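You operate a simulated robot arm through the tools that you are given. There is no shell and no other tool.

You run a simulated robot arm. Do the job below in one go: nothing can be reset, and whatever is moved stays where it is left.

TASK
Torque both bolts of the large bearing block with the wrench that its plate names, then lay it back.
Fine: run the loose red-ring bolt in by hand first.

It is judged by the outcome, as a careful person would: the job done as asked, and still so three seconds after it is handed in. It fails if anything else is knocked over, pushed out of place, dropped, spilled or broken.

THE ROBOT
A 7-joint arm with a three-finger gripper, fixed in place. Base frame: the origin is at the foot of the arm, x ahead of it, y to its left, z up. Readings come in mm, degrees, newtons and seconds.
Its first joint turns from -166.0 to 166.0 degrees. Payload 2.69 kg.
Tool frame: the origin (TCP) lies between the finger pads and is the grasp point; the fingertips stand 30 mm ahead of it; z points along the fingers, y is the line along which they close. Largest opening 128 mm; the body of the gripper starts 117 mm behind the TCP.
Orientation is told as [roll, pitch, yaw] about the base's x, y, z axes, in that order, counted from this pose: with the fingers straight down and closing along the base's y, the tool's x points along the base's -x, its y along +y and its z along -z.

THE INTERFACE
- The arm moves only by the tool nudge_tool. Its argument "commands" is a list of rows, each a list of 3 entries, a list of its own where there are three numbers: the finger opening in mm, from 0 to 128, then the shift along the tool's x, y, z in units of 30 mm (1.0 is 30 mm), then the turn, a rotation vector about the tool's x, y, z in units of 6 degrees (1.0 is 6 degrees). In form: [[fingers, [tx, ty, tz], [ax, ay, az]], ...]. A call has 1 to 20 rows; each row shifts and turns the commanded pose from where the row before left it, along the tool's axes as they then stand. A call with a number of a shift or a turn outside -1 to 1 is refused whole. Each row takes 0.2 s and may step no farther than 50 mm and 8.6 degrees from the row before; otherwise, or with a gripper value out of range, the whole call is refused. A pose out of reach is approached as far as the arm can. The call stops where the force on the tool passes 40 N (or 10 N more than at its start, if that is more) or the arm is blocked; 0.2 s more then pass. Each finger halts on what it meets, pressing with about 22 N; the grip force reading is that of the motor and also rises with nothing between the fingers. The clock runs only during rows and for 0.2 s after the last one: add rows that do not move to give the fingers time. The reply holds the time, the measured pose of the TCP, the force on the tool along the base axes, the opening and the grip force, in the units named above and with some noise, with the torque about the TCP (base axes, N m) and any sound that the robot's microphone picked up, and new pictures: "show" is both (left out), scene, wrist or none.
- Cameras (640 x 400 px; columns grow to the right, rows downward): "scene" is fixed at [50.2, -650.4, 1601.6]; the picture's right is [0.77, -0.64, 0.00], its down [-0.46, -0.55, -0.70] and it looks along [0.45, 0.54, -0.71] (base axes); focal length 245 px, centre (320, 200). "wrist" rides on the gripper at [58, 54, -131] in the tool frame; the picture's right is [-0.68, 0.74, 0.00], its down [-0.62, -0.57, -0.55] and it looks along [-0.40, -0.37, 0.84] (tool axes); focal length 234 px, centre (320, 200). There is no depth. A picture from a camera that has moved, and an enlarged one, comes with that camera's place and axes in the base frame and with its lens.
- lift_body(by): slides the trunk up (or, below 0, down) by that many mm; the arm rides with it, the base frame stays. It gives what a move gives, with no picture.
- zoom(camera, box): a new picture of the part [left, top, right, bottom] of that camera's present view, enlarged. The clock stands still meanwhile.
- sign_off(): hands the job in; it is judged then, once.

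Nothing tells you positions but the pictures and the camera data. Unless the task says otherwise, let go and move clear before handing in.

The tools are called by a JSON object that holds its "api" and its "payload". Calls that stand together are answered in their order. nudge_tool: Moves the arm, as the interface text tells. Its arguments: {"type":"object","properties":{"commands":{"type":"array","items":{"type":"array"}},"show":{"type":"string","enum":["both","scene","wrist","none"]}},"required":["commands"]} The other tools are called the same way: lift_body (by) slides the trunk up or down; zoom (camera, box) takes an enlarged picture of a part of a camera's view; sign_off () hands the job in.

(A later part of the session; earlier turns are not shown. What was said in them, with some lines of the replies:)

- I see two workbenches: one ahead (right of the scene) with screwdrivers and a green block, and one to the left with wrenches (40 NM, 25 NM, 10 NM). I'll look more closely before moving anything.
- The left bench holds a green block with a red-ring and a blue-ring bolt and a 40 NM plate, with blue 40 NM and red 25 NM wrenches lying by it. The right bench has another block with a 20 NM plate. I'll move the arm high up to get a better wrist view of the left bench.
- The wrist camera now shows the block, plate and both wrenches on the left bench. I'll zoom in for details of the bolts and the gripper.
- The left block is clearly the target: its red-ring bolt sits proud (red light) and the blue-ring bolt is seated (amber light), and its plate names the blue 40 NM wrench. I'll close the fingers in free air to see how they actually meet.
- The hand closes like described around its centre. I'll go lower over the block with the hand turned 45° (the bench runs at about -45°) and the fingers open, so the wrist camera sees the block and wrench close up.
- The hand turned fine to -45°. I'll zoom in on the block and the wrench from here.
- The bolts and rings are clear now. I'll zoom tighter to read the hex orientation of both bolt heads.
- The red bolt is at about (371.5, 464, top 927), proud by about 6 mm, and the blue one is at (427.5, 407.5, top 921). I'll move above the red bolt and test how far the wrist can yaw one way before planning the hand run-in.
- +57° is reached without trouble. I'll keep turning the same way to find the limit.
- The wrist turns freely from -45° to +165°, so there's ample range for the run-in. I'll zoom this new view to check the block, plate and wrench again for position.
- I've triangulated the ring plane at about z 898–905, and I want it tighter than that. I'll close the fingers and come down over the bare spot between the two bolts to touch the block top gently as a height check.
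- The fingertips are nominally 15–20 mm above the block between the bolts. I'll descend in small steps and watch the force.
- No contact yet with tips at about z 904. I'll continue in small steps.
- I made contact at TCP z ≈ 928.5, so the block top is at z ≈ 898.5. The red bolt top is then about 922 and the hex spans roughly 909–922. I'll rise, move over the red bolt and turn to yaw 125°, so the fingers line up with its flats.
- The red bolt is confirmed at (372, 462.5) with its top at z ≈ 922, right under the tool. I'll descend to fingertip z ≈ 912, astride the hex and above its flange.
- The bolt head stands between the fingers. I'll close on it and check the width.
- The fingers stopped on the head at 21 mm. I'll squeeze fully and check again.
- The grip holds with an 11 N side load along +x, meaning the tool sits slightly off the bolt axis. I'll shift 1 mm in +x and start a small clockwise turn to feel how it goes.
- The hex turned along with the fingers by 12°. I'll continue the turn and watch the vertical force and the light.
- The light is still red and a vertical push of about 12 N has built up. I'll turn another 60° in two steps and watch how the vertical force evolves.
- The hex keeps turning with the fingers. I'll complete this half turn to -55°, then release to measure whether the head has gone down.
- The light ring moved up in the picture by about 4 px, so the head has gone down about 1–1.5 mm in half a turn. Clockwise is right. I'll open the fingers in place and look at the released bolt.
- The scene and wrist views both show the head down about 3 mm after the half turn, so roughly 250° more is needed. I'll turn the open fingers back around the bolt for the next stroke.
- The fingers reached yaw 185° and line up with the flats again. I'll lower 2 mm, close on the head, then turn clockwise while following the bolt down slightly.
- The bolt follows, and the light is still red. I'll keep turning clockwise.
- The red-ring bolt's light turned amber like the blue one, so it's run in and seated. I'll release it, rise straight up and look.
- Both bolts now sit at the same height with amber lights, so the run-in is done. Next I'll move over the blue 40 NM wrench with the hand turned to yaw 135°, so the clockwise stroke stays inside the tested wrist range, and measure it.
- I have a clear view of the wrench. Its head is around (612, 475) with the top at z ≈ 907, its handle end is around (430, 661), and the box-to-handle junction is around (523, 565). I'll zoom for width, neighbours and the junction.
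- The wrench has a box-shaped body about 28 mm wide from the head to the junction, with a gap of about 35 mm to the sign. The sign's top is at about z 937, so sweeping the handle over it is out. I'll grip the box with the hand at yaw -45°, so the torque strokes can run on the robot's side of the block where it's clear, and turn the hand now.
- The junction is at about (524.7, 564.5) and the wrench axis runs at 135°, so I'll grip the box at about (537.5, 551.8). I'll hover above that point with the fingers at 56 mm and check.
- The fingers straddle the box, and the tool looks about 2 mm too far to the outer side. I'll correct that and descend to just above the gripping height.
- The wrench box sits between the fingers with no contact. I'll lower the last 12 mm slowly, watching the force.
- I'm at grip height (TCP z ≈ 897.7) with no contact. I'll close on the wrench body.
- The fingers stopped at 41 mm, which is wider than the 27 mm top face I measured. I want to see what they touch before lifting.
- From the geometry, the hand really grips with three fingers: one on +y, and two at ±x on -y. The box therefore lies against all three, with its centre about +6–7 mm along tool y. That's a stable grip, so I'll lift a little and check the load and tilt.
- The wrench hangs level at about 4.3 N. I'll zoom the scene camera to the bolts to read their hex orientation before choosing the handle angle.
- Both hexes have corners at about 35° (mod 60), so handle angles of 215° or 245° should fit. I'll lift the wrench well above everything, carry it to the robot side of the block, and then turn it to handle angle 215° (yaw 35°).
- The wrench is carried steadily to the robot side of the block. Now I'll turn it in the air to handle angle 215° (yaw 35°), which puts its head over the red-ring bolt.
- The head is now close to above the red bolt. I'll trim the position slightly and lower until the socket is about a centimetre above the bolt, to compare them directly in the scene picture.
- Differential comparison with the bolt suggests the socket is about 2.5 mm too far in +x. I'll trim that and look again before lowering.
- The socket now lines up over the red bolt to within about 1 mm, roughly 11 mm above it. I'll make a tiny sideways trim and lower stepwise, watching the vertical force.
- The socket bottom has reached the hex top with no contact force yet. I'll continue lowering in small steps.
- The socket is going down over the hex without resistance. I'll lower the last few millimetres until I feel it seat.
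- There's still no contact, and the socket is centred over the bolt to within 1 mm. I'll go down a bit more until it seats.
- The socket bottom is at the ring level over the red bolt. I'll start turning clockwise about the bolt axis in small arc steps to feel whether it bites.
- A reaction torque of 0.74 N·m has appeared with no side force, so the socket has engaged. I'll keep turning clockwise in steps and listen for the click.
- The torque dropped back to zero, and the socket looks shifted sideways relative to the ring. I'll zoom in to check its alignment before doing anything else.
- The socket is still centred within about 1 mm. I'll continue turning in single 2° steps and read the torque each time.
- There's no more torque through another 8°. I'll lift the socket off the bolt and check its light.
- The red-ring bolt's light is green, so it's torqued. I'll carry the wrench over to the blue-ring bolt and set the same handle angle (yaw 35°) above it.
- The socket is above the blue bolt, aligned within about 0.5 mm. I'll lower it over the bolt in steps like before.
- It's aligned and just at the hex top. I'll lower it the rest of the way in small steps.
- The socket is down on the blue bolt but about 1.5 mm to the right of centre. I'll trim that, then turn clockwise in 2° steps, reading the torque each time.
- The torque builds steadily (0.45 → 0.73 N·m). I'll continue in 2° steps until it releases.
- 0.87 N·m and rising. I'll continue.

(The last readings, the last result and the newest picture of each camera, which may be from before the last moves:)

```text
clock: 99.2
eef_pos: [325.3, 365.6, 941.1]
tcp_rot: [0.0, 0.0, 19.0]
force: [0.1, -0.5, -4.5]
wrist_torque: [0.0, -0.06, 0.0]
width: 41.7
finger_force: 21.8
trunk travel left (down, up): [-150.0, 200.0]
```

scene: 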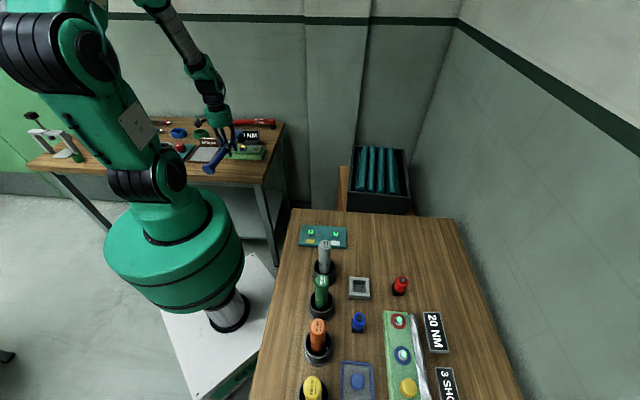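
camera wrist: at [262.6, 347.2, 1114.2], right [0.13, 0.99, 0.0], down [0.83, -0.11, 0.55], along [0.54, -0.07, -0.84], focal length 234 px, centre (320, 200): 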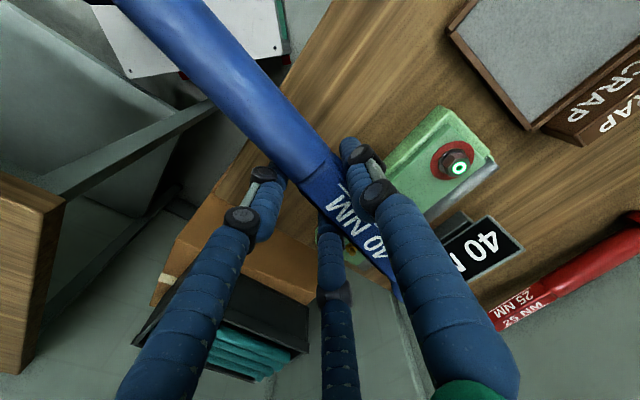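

The torque released at about 0.95 N·m, as on the red bolt. I'll lift off straight up and check the lights.

{"api": "nudge_tool", "payload": {"commands": [[0, [0, 0, 0], [0, 0, 0]], [0, [0, 0, -0.4], [0, 0, 0]], [0, [0, 0, -0.4], [0, 0, 0]], [0, [0, 0, -0.4], [0, 0, 0]], [0, [0, 0, -0.4], [0, 0, 0]], [0, [0, 0, -0.4], [0, 0, 0]], [0, [0, 0, 0], [0, 0, 0]]], "show": "both"}}

{"api": "zoom", "payload": {"camera": "scene", "box": [216, 124, 260, 152]}}

```text
clock: 100.8
eef_pos: [324.5, 364.9, 1001.9]
tcp_rot: [0.0, 0.0, 19.1]
force: [-0.6, 0.8, -3.3]
wrist_torque: [-0.01, -0.08, 0.02]
width: 41.6
finger_force: 22.2
trunk travel left (down, up): [-150.0, 200.0]
camera wrist: at [251.3, 395.8, 1133.3], right [0.4, 0.92, 0.0], down [0.77, -0.33, 0.55], along [0.5, -0.22, -0.84], focal length 234 px, centre (320, 200)
```

scene: 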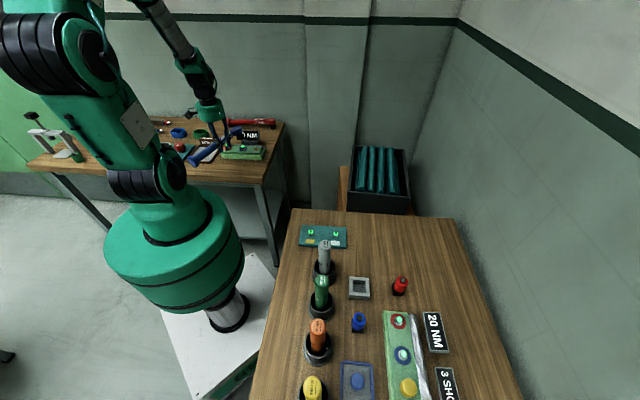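
wrist: 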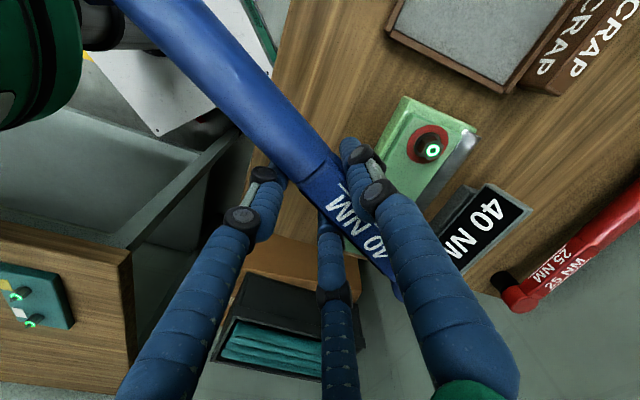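

```text
14.29 times, centred on (238, 138) of scene
camera zoom: at [50.2, -650.4, 1601.6], right [0.77, -0.64, 0.0], down [-0.46, -0.55, -0.7], along [0.45, 0.54, -0.71], focal length 3495 px, centre (1491, 1086)
```

zoom: 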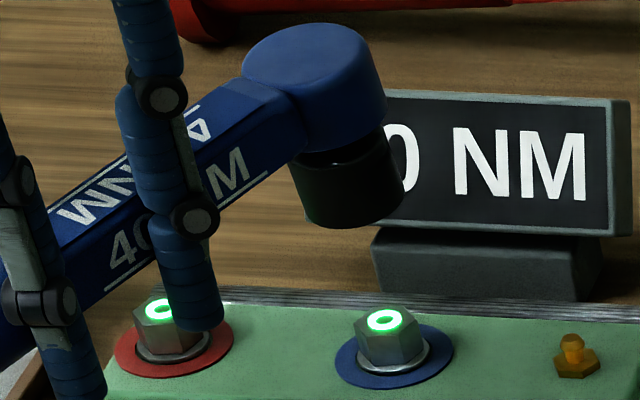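

Both bolts show green. Now I'll carry the wrench back: turn it to its original direction (yaw -45°) and move it high over its resting place.

{"api": "nudge_tool", "payload": {"commands": [[0, [0, 0, -0.3], [0, 0, 0]], [0, [0, 0, 0], [0, 0, 0.5]], [0, [0, 0, 0], [0, 0, 0.924]], [0, [0, 0, 0], [0, 0, 0.924]], [0, [0, 0, 0], [0, 0, 0.924]], [0, [0, 0, 0], [0, 0, 0.924]], [0, [0, 0, 0], [0, 0, 0.924]], [0, [0, 0, 0], [0, 0, 0.924]], [0, [0, 0, 0], [0, 0, 0.924]], [0, [0, 0, 0], [0, 0, 0.924]], [0, [0, 0, 0], [0, 0, 0.924]], [0, [0, 0, 0], [0, 0, 0.924]], [0, [0, 0, 0], [0, 0, 0.924]], [0, [0, 0, 0], [0, 0, 0]]], "show": "none"}}

{"api": "nudge_tool", "payload": {"commands": [[0, [-0.03, 0.45, 0], [0, 0, 0]], [0, [-0.054, 0.929, 0], [0, 0, 0]], [0, [-0.054, 0.929, 0], [0, 0, 0]], [0, [-0.054, 0.929, 0], [0, 0, 0]], [0, [-0.054, 0.929, 0], [0, 0, 0]], [0, [-0.054, 0.929, 0], [0, 0, 0]], [0, [-0.054, 0.929, 0], [0, 0, 0]], [0, [-0.054, 0.929, 0], [0, 0, 0]], [0, [-0.054, 0.929, 0], [0, 0, 0]], [0, [-0.054, 0.929, 0], [0, 0, 0]], [0, [-0.03, 0.45, 0], [0, 0, 0]], [0, [0, 0, 0], [0, 0, 0]]], "show": "both"}}

{"api": "zoom", "payload": {"camera": "scene", "box": [215, 90, 285, 150]}}

```text
clock: 103.8
eef_pos: [324.8, 365.2, 1009.7]
tcp_rot: [0.1, 0.1, -44.9]
force: [0.0, 0.1, -4.0]
wrist_torque: [-0.07, 0.02, 0.01]
width: 41.6
finger_force: 22.1
trunk travel left (down, up): [-150.0, 200.0]
```

```text
clock: 106.4
eef_pos: [532.0, 550.7, 1010.5]
tcp_rot: [0.0, 0.0, -45.0]
force: [0.6, 0.8, -4.5]
wrist_torque: [-0.07, 0.0, 0.02]
width: 42.0
finger_force: 21.6
trunk travel left (down, up): [-150.0, 200.0]
camera wrist: at [529.0, 630.1, 1141.6], right [1.0, 0.04, 0.0], down [0.04, -0.83, 0.55], along [0.02, -0.55, -0.84], focal length 234 px, centre (320, 200)
```

scene: 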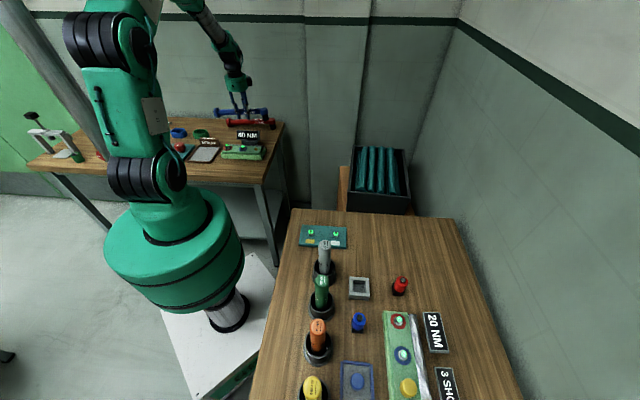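
wrist: 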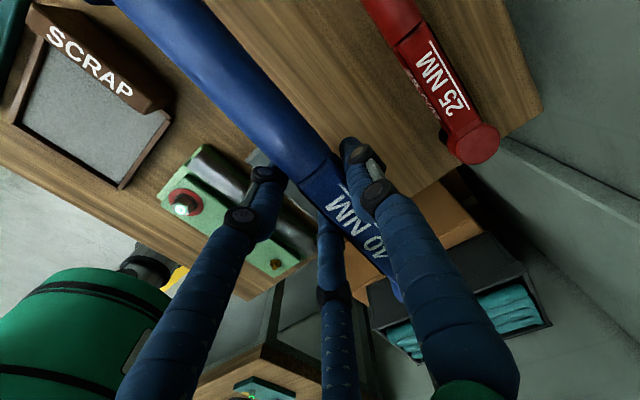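

```text
6.67 times, centred on (250, 120) of scene
camera zoom: at [50.2, -650.4, 1601.6], right [0.77, -0.64, 0.0], down [-0.46, -0.55, -0.7], along [0.45, 0.54, -0.71], focal length 1631 px, centre (787, 733)
```

zoom: 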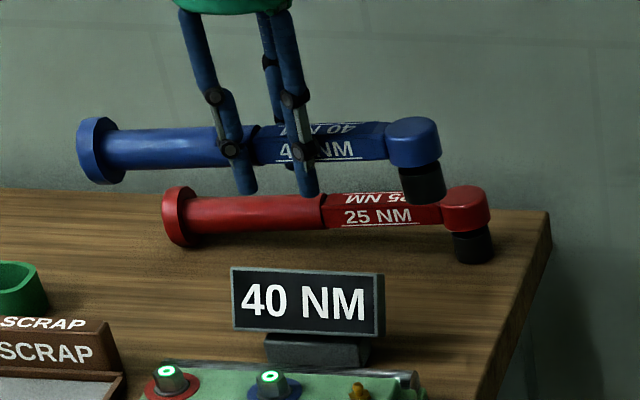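

The wrench is over its spot. I'll lower it to about 10 mm above the bench and compare it with the original picture before setting it down.

{"api": "nudge_tool", "payload": {"commands": [[0, [0, 0, 0.8], [0, 0, 0]], [0, [0, 0, 0.8], [0, 0, 0]], [0, [0, 0, 0.8], [0, 0, 0]], [0, [0, 0, 0.6], [0, 0, 0]], [0, [0, 0, 0.3], [0, 0, 0]], [0, [0, 0, 0.1], [0, 0, 0]], [0, [0, 0, 0], [0, 0, 0]]], "show": "none"}}

{"api": "zoom", "payload": {"camera": "scene", "box": [215, 110, 285, 150]}}

{"api": "zoom", "payload": {"camera": "wrist", "box": [120, 80, 420, 280]}}

```text
clock: 108.0
eef_pos: [533.3, 551.0, 907.7]
tcp_rot: [0.0, -0.1, -44.9]
force: [0.7, -0.4, -4.1]
wrist_torque: [-0.08, -0.01, -0.03]
width: 41.7
finger_force: 22.2
trunk travel left (down, up): [-150.0, 200.0]
```

```text
9.14 times, centred on (250, 130) of scene
camera zoom: at [50.2, -650.4, 1601.6], right [0.77, -0.64, 0.0], down [-0.46, -0.55, -0.7], along [0.45, 0.54, -0.71], focal length 2237 px, centre (960, 840)
```

zoom: 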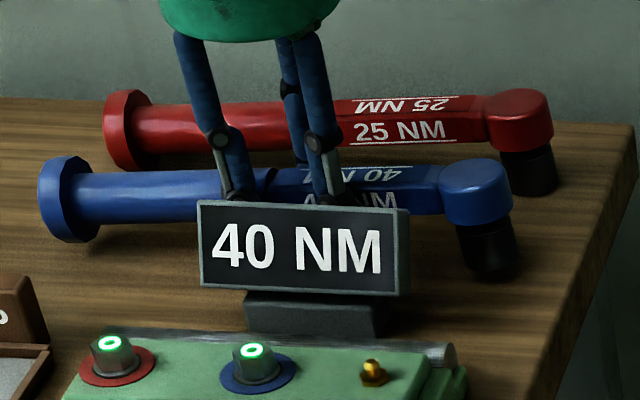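

```text
2.00 times, centred on (270, 180) of wrist
camera zoom: at [529.0, 629.9, 1039.5], right [1.0, 0.04, 0.0], down [0.04, -0.84, 0.55], along [0.02, -0.55, -0.84], focal length 468 px, centre (420, 240)
```

zoom: 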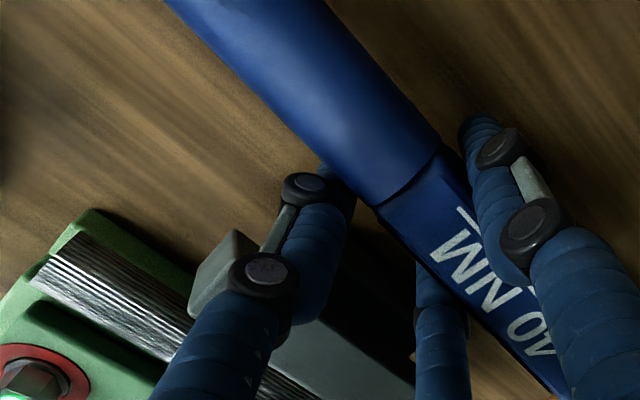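

The head is within about 1 mm of where it was, and the handle end is about 3 mm too far out. I'll trim that with a 0.6° turn and a 2 mm shift, then set it down slowly.

{"api": "nudge_tool", "payload": {"commands": [[0, [0, -0.06, 0], [0, 0, -0.1]], [0, [0, 0, 0.1], [0, 0, 0]], [0, [0, 0, 0.1], [0, 0, 0]], [0, [0, 0, 0.05], [0, 0, 0]], [0, [0, 0, 0], [0, 0, 0]]], "show": "none"}}

{"api": "nudge_tool", "payload": {"commands": [[0, [0, 0, 0.04], [0, 0, 0]], [0, [0, 0, 0], [0, 0, 0]]], "show": "none"}}

{"api": "zoom", "payload": {"camera": "scene", "box": [215, 110, 285, 150]}}

```text
clock: 109.2
eef_pos: [531.1, 549.9, 899.9]
tcp_rot: [0.1, -0.1, -44.3]
force: [-0.1, 0.8, -3.0]
wrist_torque: [-0.04, -0.02, 0.06]
width: 41.7
finger_force: 22.4
trunk travel left (down, up): [-150.0, 200.0]
```

```text
clock: 109.8
eef_pos: [531.8, 548.5, 898.7]
tcp_rot: [0.0, 0.0, -44.3]
force: [0.0, 0.0, -2.4]
wrist_torque: [0.09, 0.07, 0.03]
width: 41.4
finger_force: 21.6
trunk travel left (down, up): [-150.0, 200.0]
```

```text
9.14 times, centred on (250, 130) of scene
camera zoom: at [50.2, -650.4, 1601.6], right [0.77, -0.64, 0.0], down [-0.46, -0.55, -0.7], along [0.45, 0.54, -0.71], focal length 2237 px, centre (960, 840)
```

zoom: 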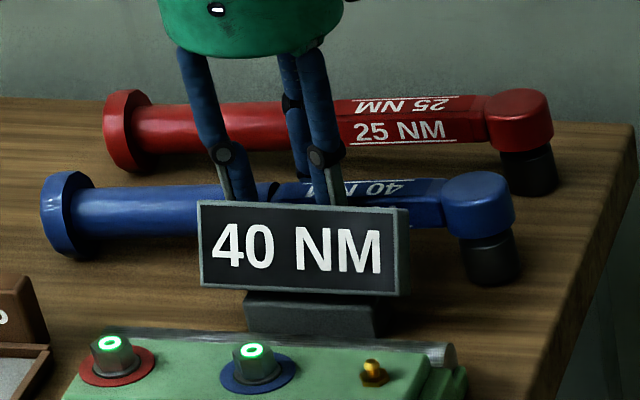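

The wrench is touching down and matches the original picture closely. I'll lower about 1 mm more to unload it fully.

{"api": "nudge_tool", "payload": {"commands": [[0, [0, 0, 0.025], [0, 0, 0]], [0, [0, 0, 0], [0, 0, 0]]], "show": "none"}}

{"api": "nudge_tool", "payload": {"commands": [[0, [0, 0, 0.02], [0, 0, 0]], [0, [0, 0, 0], [0, 0, 0]]], "show": "none"}}

```text
clock: 110.4
eef_pos: [531.7, 549.8, 898.8]
tcp_rot: [0.1, 0.0, -44.4]
force: [-0.5, -0.7, 1.7]
wrist_torque: [0.75, 0.61, 0.1]
width: 41.4
finger_force: 22.0
trunk travel left (down, up): [-150.0, 200.0]
```

```text
clock: 111.0
eef_pos: [531.2, 549.1, 898.1]
tcp_rot: [0.0, 0.0, -44.3]
force: [1.7, -1.6, 3.6]
wrist_torque: [0.09, -0.03, -0.01]
width: 41.4
finger_force: 22.0
trunk travel left (down, up): [-150.0, 200.0]
```

The wrench rests fully on the bench. I'll open the fingers gradually and check that it stays put.

{"api": "nudge_tool", "payload": {"commands": [[44, [0, 0, 0], [0, 0, 0]], [48, [0, 0, 0], [0, 0, 0]], [52, [0, 0, 0], [0, 0, 0]], [58, [0, 0, 0], [0, 0, 0]], [58, [0, 0, 0], [0, 0, 0]]], "show": "wrist"}}

{"api": "zoom", "payload": {"camera": "scene", "box": [215, 110, 285, 150]}}

{"api": "zoom", "payload": {"camera": "wrist", "box": [220, 80, 420, 280]}}

```text
clock: 112.2
eef_pos: [529.8, 549.3, 897.1]
tcp_rot: [0.0, 0.0, -44.3]
force: [0.6, 0.2, 0.1]
wrist_torque: [0.0, 0.0, 0.03]
width: 57.8
finger_force: 0.1
trunk travel left (down, up): [-150.0, 200.0]
camera wrist: at [526.7, 628.7, 1029.8], right [1.0, 0.05, 0.0], down [0.05, -0.83, 0.55], along [0.03, -0.55, -0.84], focal length 234 px, centre (320, 200)
```

wrist: 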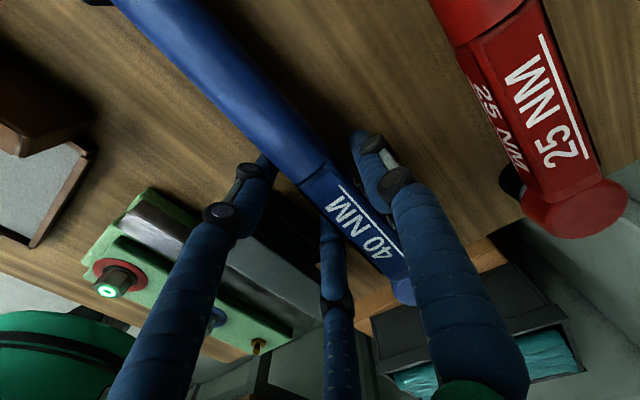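

```text
9.14 times, centred on (250, 130) of scene
camera zoom: at [50.2, -650.4, 1601.6], right [0.77, -0.64, 0.0], down [-0.46, -0.55, -0.7], along [0.45, 0.54, -0.71], focal length 2237 px, centre (960, 840)
```

zoom: 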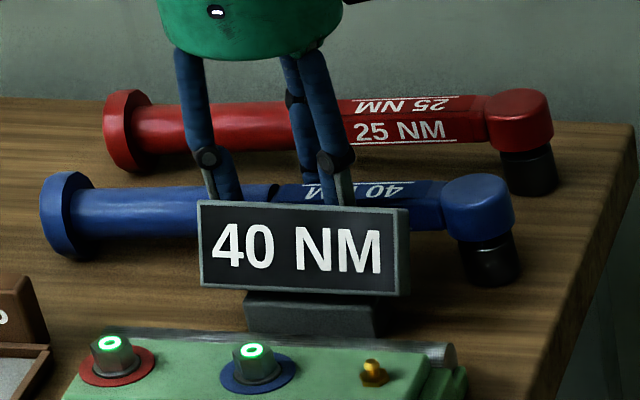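

```text
2.00 times, centred on (320, 180) of wrist
camera zoom: at [526.7, 628.7, 1029.8], right [1.0, 0.05, 0.0], down [0.05, -0.83, 0.55], along [0.03, -0.55, -0.84], focal length 468 px, centre (320, 240)
```

zoom: 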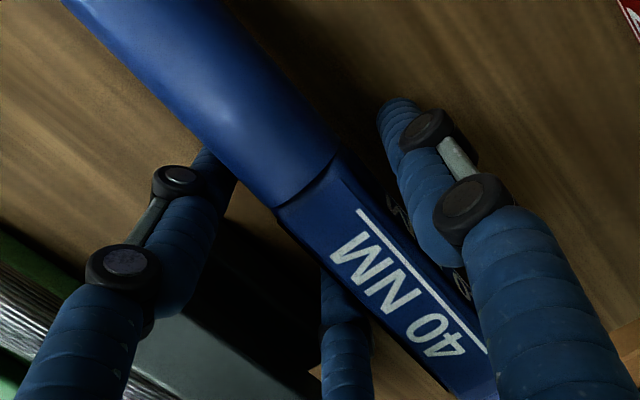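

The wrench lies free, practically where it was originally. I'll rise straight up between the fingers' clearance and then back off.

{"api": "nudge_tool", "payload": {"commands": [[58, [0, 0, -0.3], [0, 0, 0]], [58, [0, 0, -0.6], [0, 0, 0]], [58, [0, 0, -0.9], [0, 0, 0]], [58, [0, 0, -1], [0, 0, 0]], [58, [0, 0, -1], [0, 0, 0]], [58, [0, 0, -1], [0, 0, 0]], [58, [0, 0, -1], [0, 0, 0]], [58, [0, 0, -1], [0, 0, 0]], [58, [0, 0, -1], [0, 0, 0]]], "show": "both"}}

{"api": "zoom", "payload": {"camera": "scene", "box": [205, 105, 285, 165]}}

{"api": "zoom", "payload": {"camera": "scene", "box": [20, 90, 300, 265]}}

```text
clock: 114.2
eef_pos: [530.6, 549.8, 1132.6]
tcp_rot: [-0.1, 0.0, -44.2]
force: [0.0, -0.1, -0.3]
wrist_torque: [0.03, 0.03, 0.0]
width: 58.1
finger_force: 0.0
trunk travel left (down, up): [-150.0, 200.0]
camera wrist: at [526.4, 628.9, 1263.6], right [1.0, 0.05, 0.0], down [0.05, -0.83, 0.55], along [0.03, -0.55, -0.84], focal length 234 px, centre (320, 200)
```

scene: 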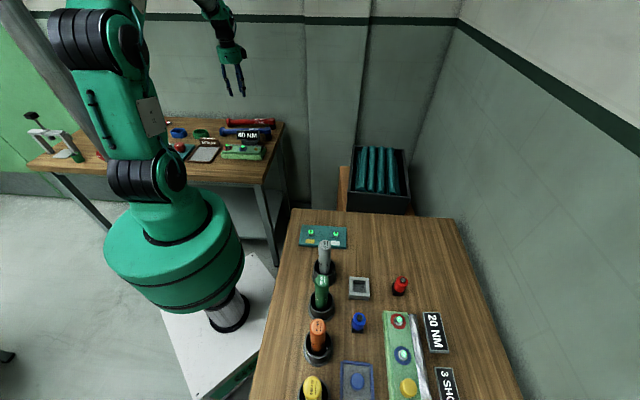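
wrist: 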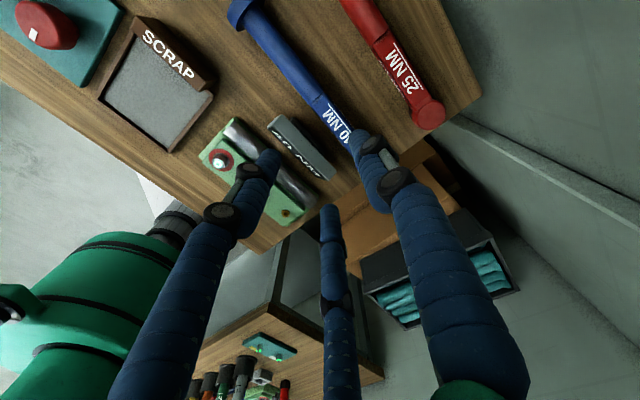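

```text
6.67 times, centred on (245, 135) of scene
camera zoom: at [50.2, -650.4, 1601.6], right [0.77, -0.64, 0.0], down [-0.46, -0.55, -0.7], along [0.45, 0.54, -0.71], focal length 1631 px, centre (820, 633)
```

zoom: 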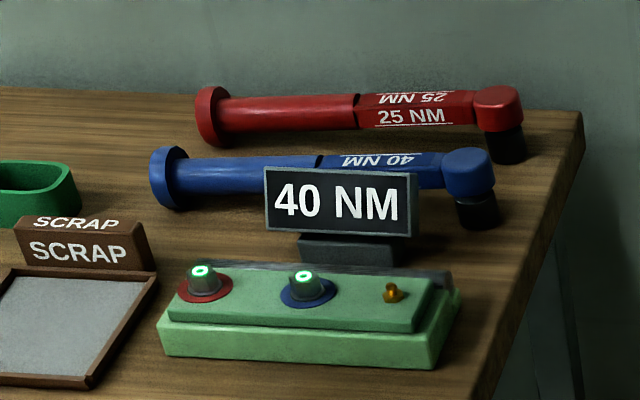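

```text
2.29 times, centred on (160, 178) of scene
camera zoom: at [50.2, -650.4, 1601.6], right [0.77, -0.64, 0.0], down [-0.46, -0.55, -0.7], along [0.45, 0.54, -0.71], focal length 559 px, centre (686, 251)
```

zoom: 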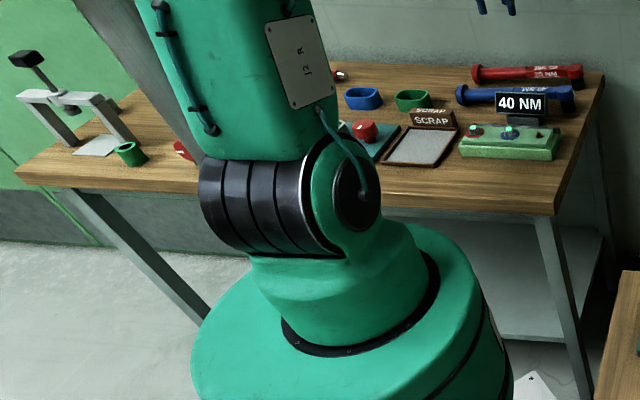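

Both bolts on the bearing block show green, the 40 NM wrench lies back in its place, nothing else has moved and the hand is clear. I'm handing the job in.

{"api": "sign_off", "payload": {}}

```text
The job is handed in.
```

Both bolts of the bearing block are torqued with the blue 40 NM wrench its plate names, and both now show green. I took the block on the left bench to be the large one, because it had the loose red-ring bolt and the wrenches beside it.

- **Run-in:** I ran the red-ring bolt in by hand first, until its light turned from red to amber like the blue-ring bolt's.
- **Torque:** On each bolt the torque dropped to zero partway through the turn and the light went green. The last reading before the drop was about 0.7 N·m on the red-ring bolt and 0.93 on the blue-ring bolt. The microphone reported no click, so I relied on the torque release and the lights. On the red-ring bolt I turned at least 8° further after the release, against no resistance, before lifting off.
- **Wrench:** It lies back within about 3 mm of where it was, judged from the scene picture.

Nothing else looked moved in the last pictures. The gripper was open and well above the bench when I handed in.
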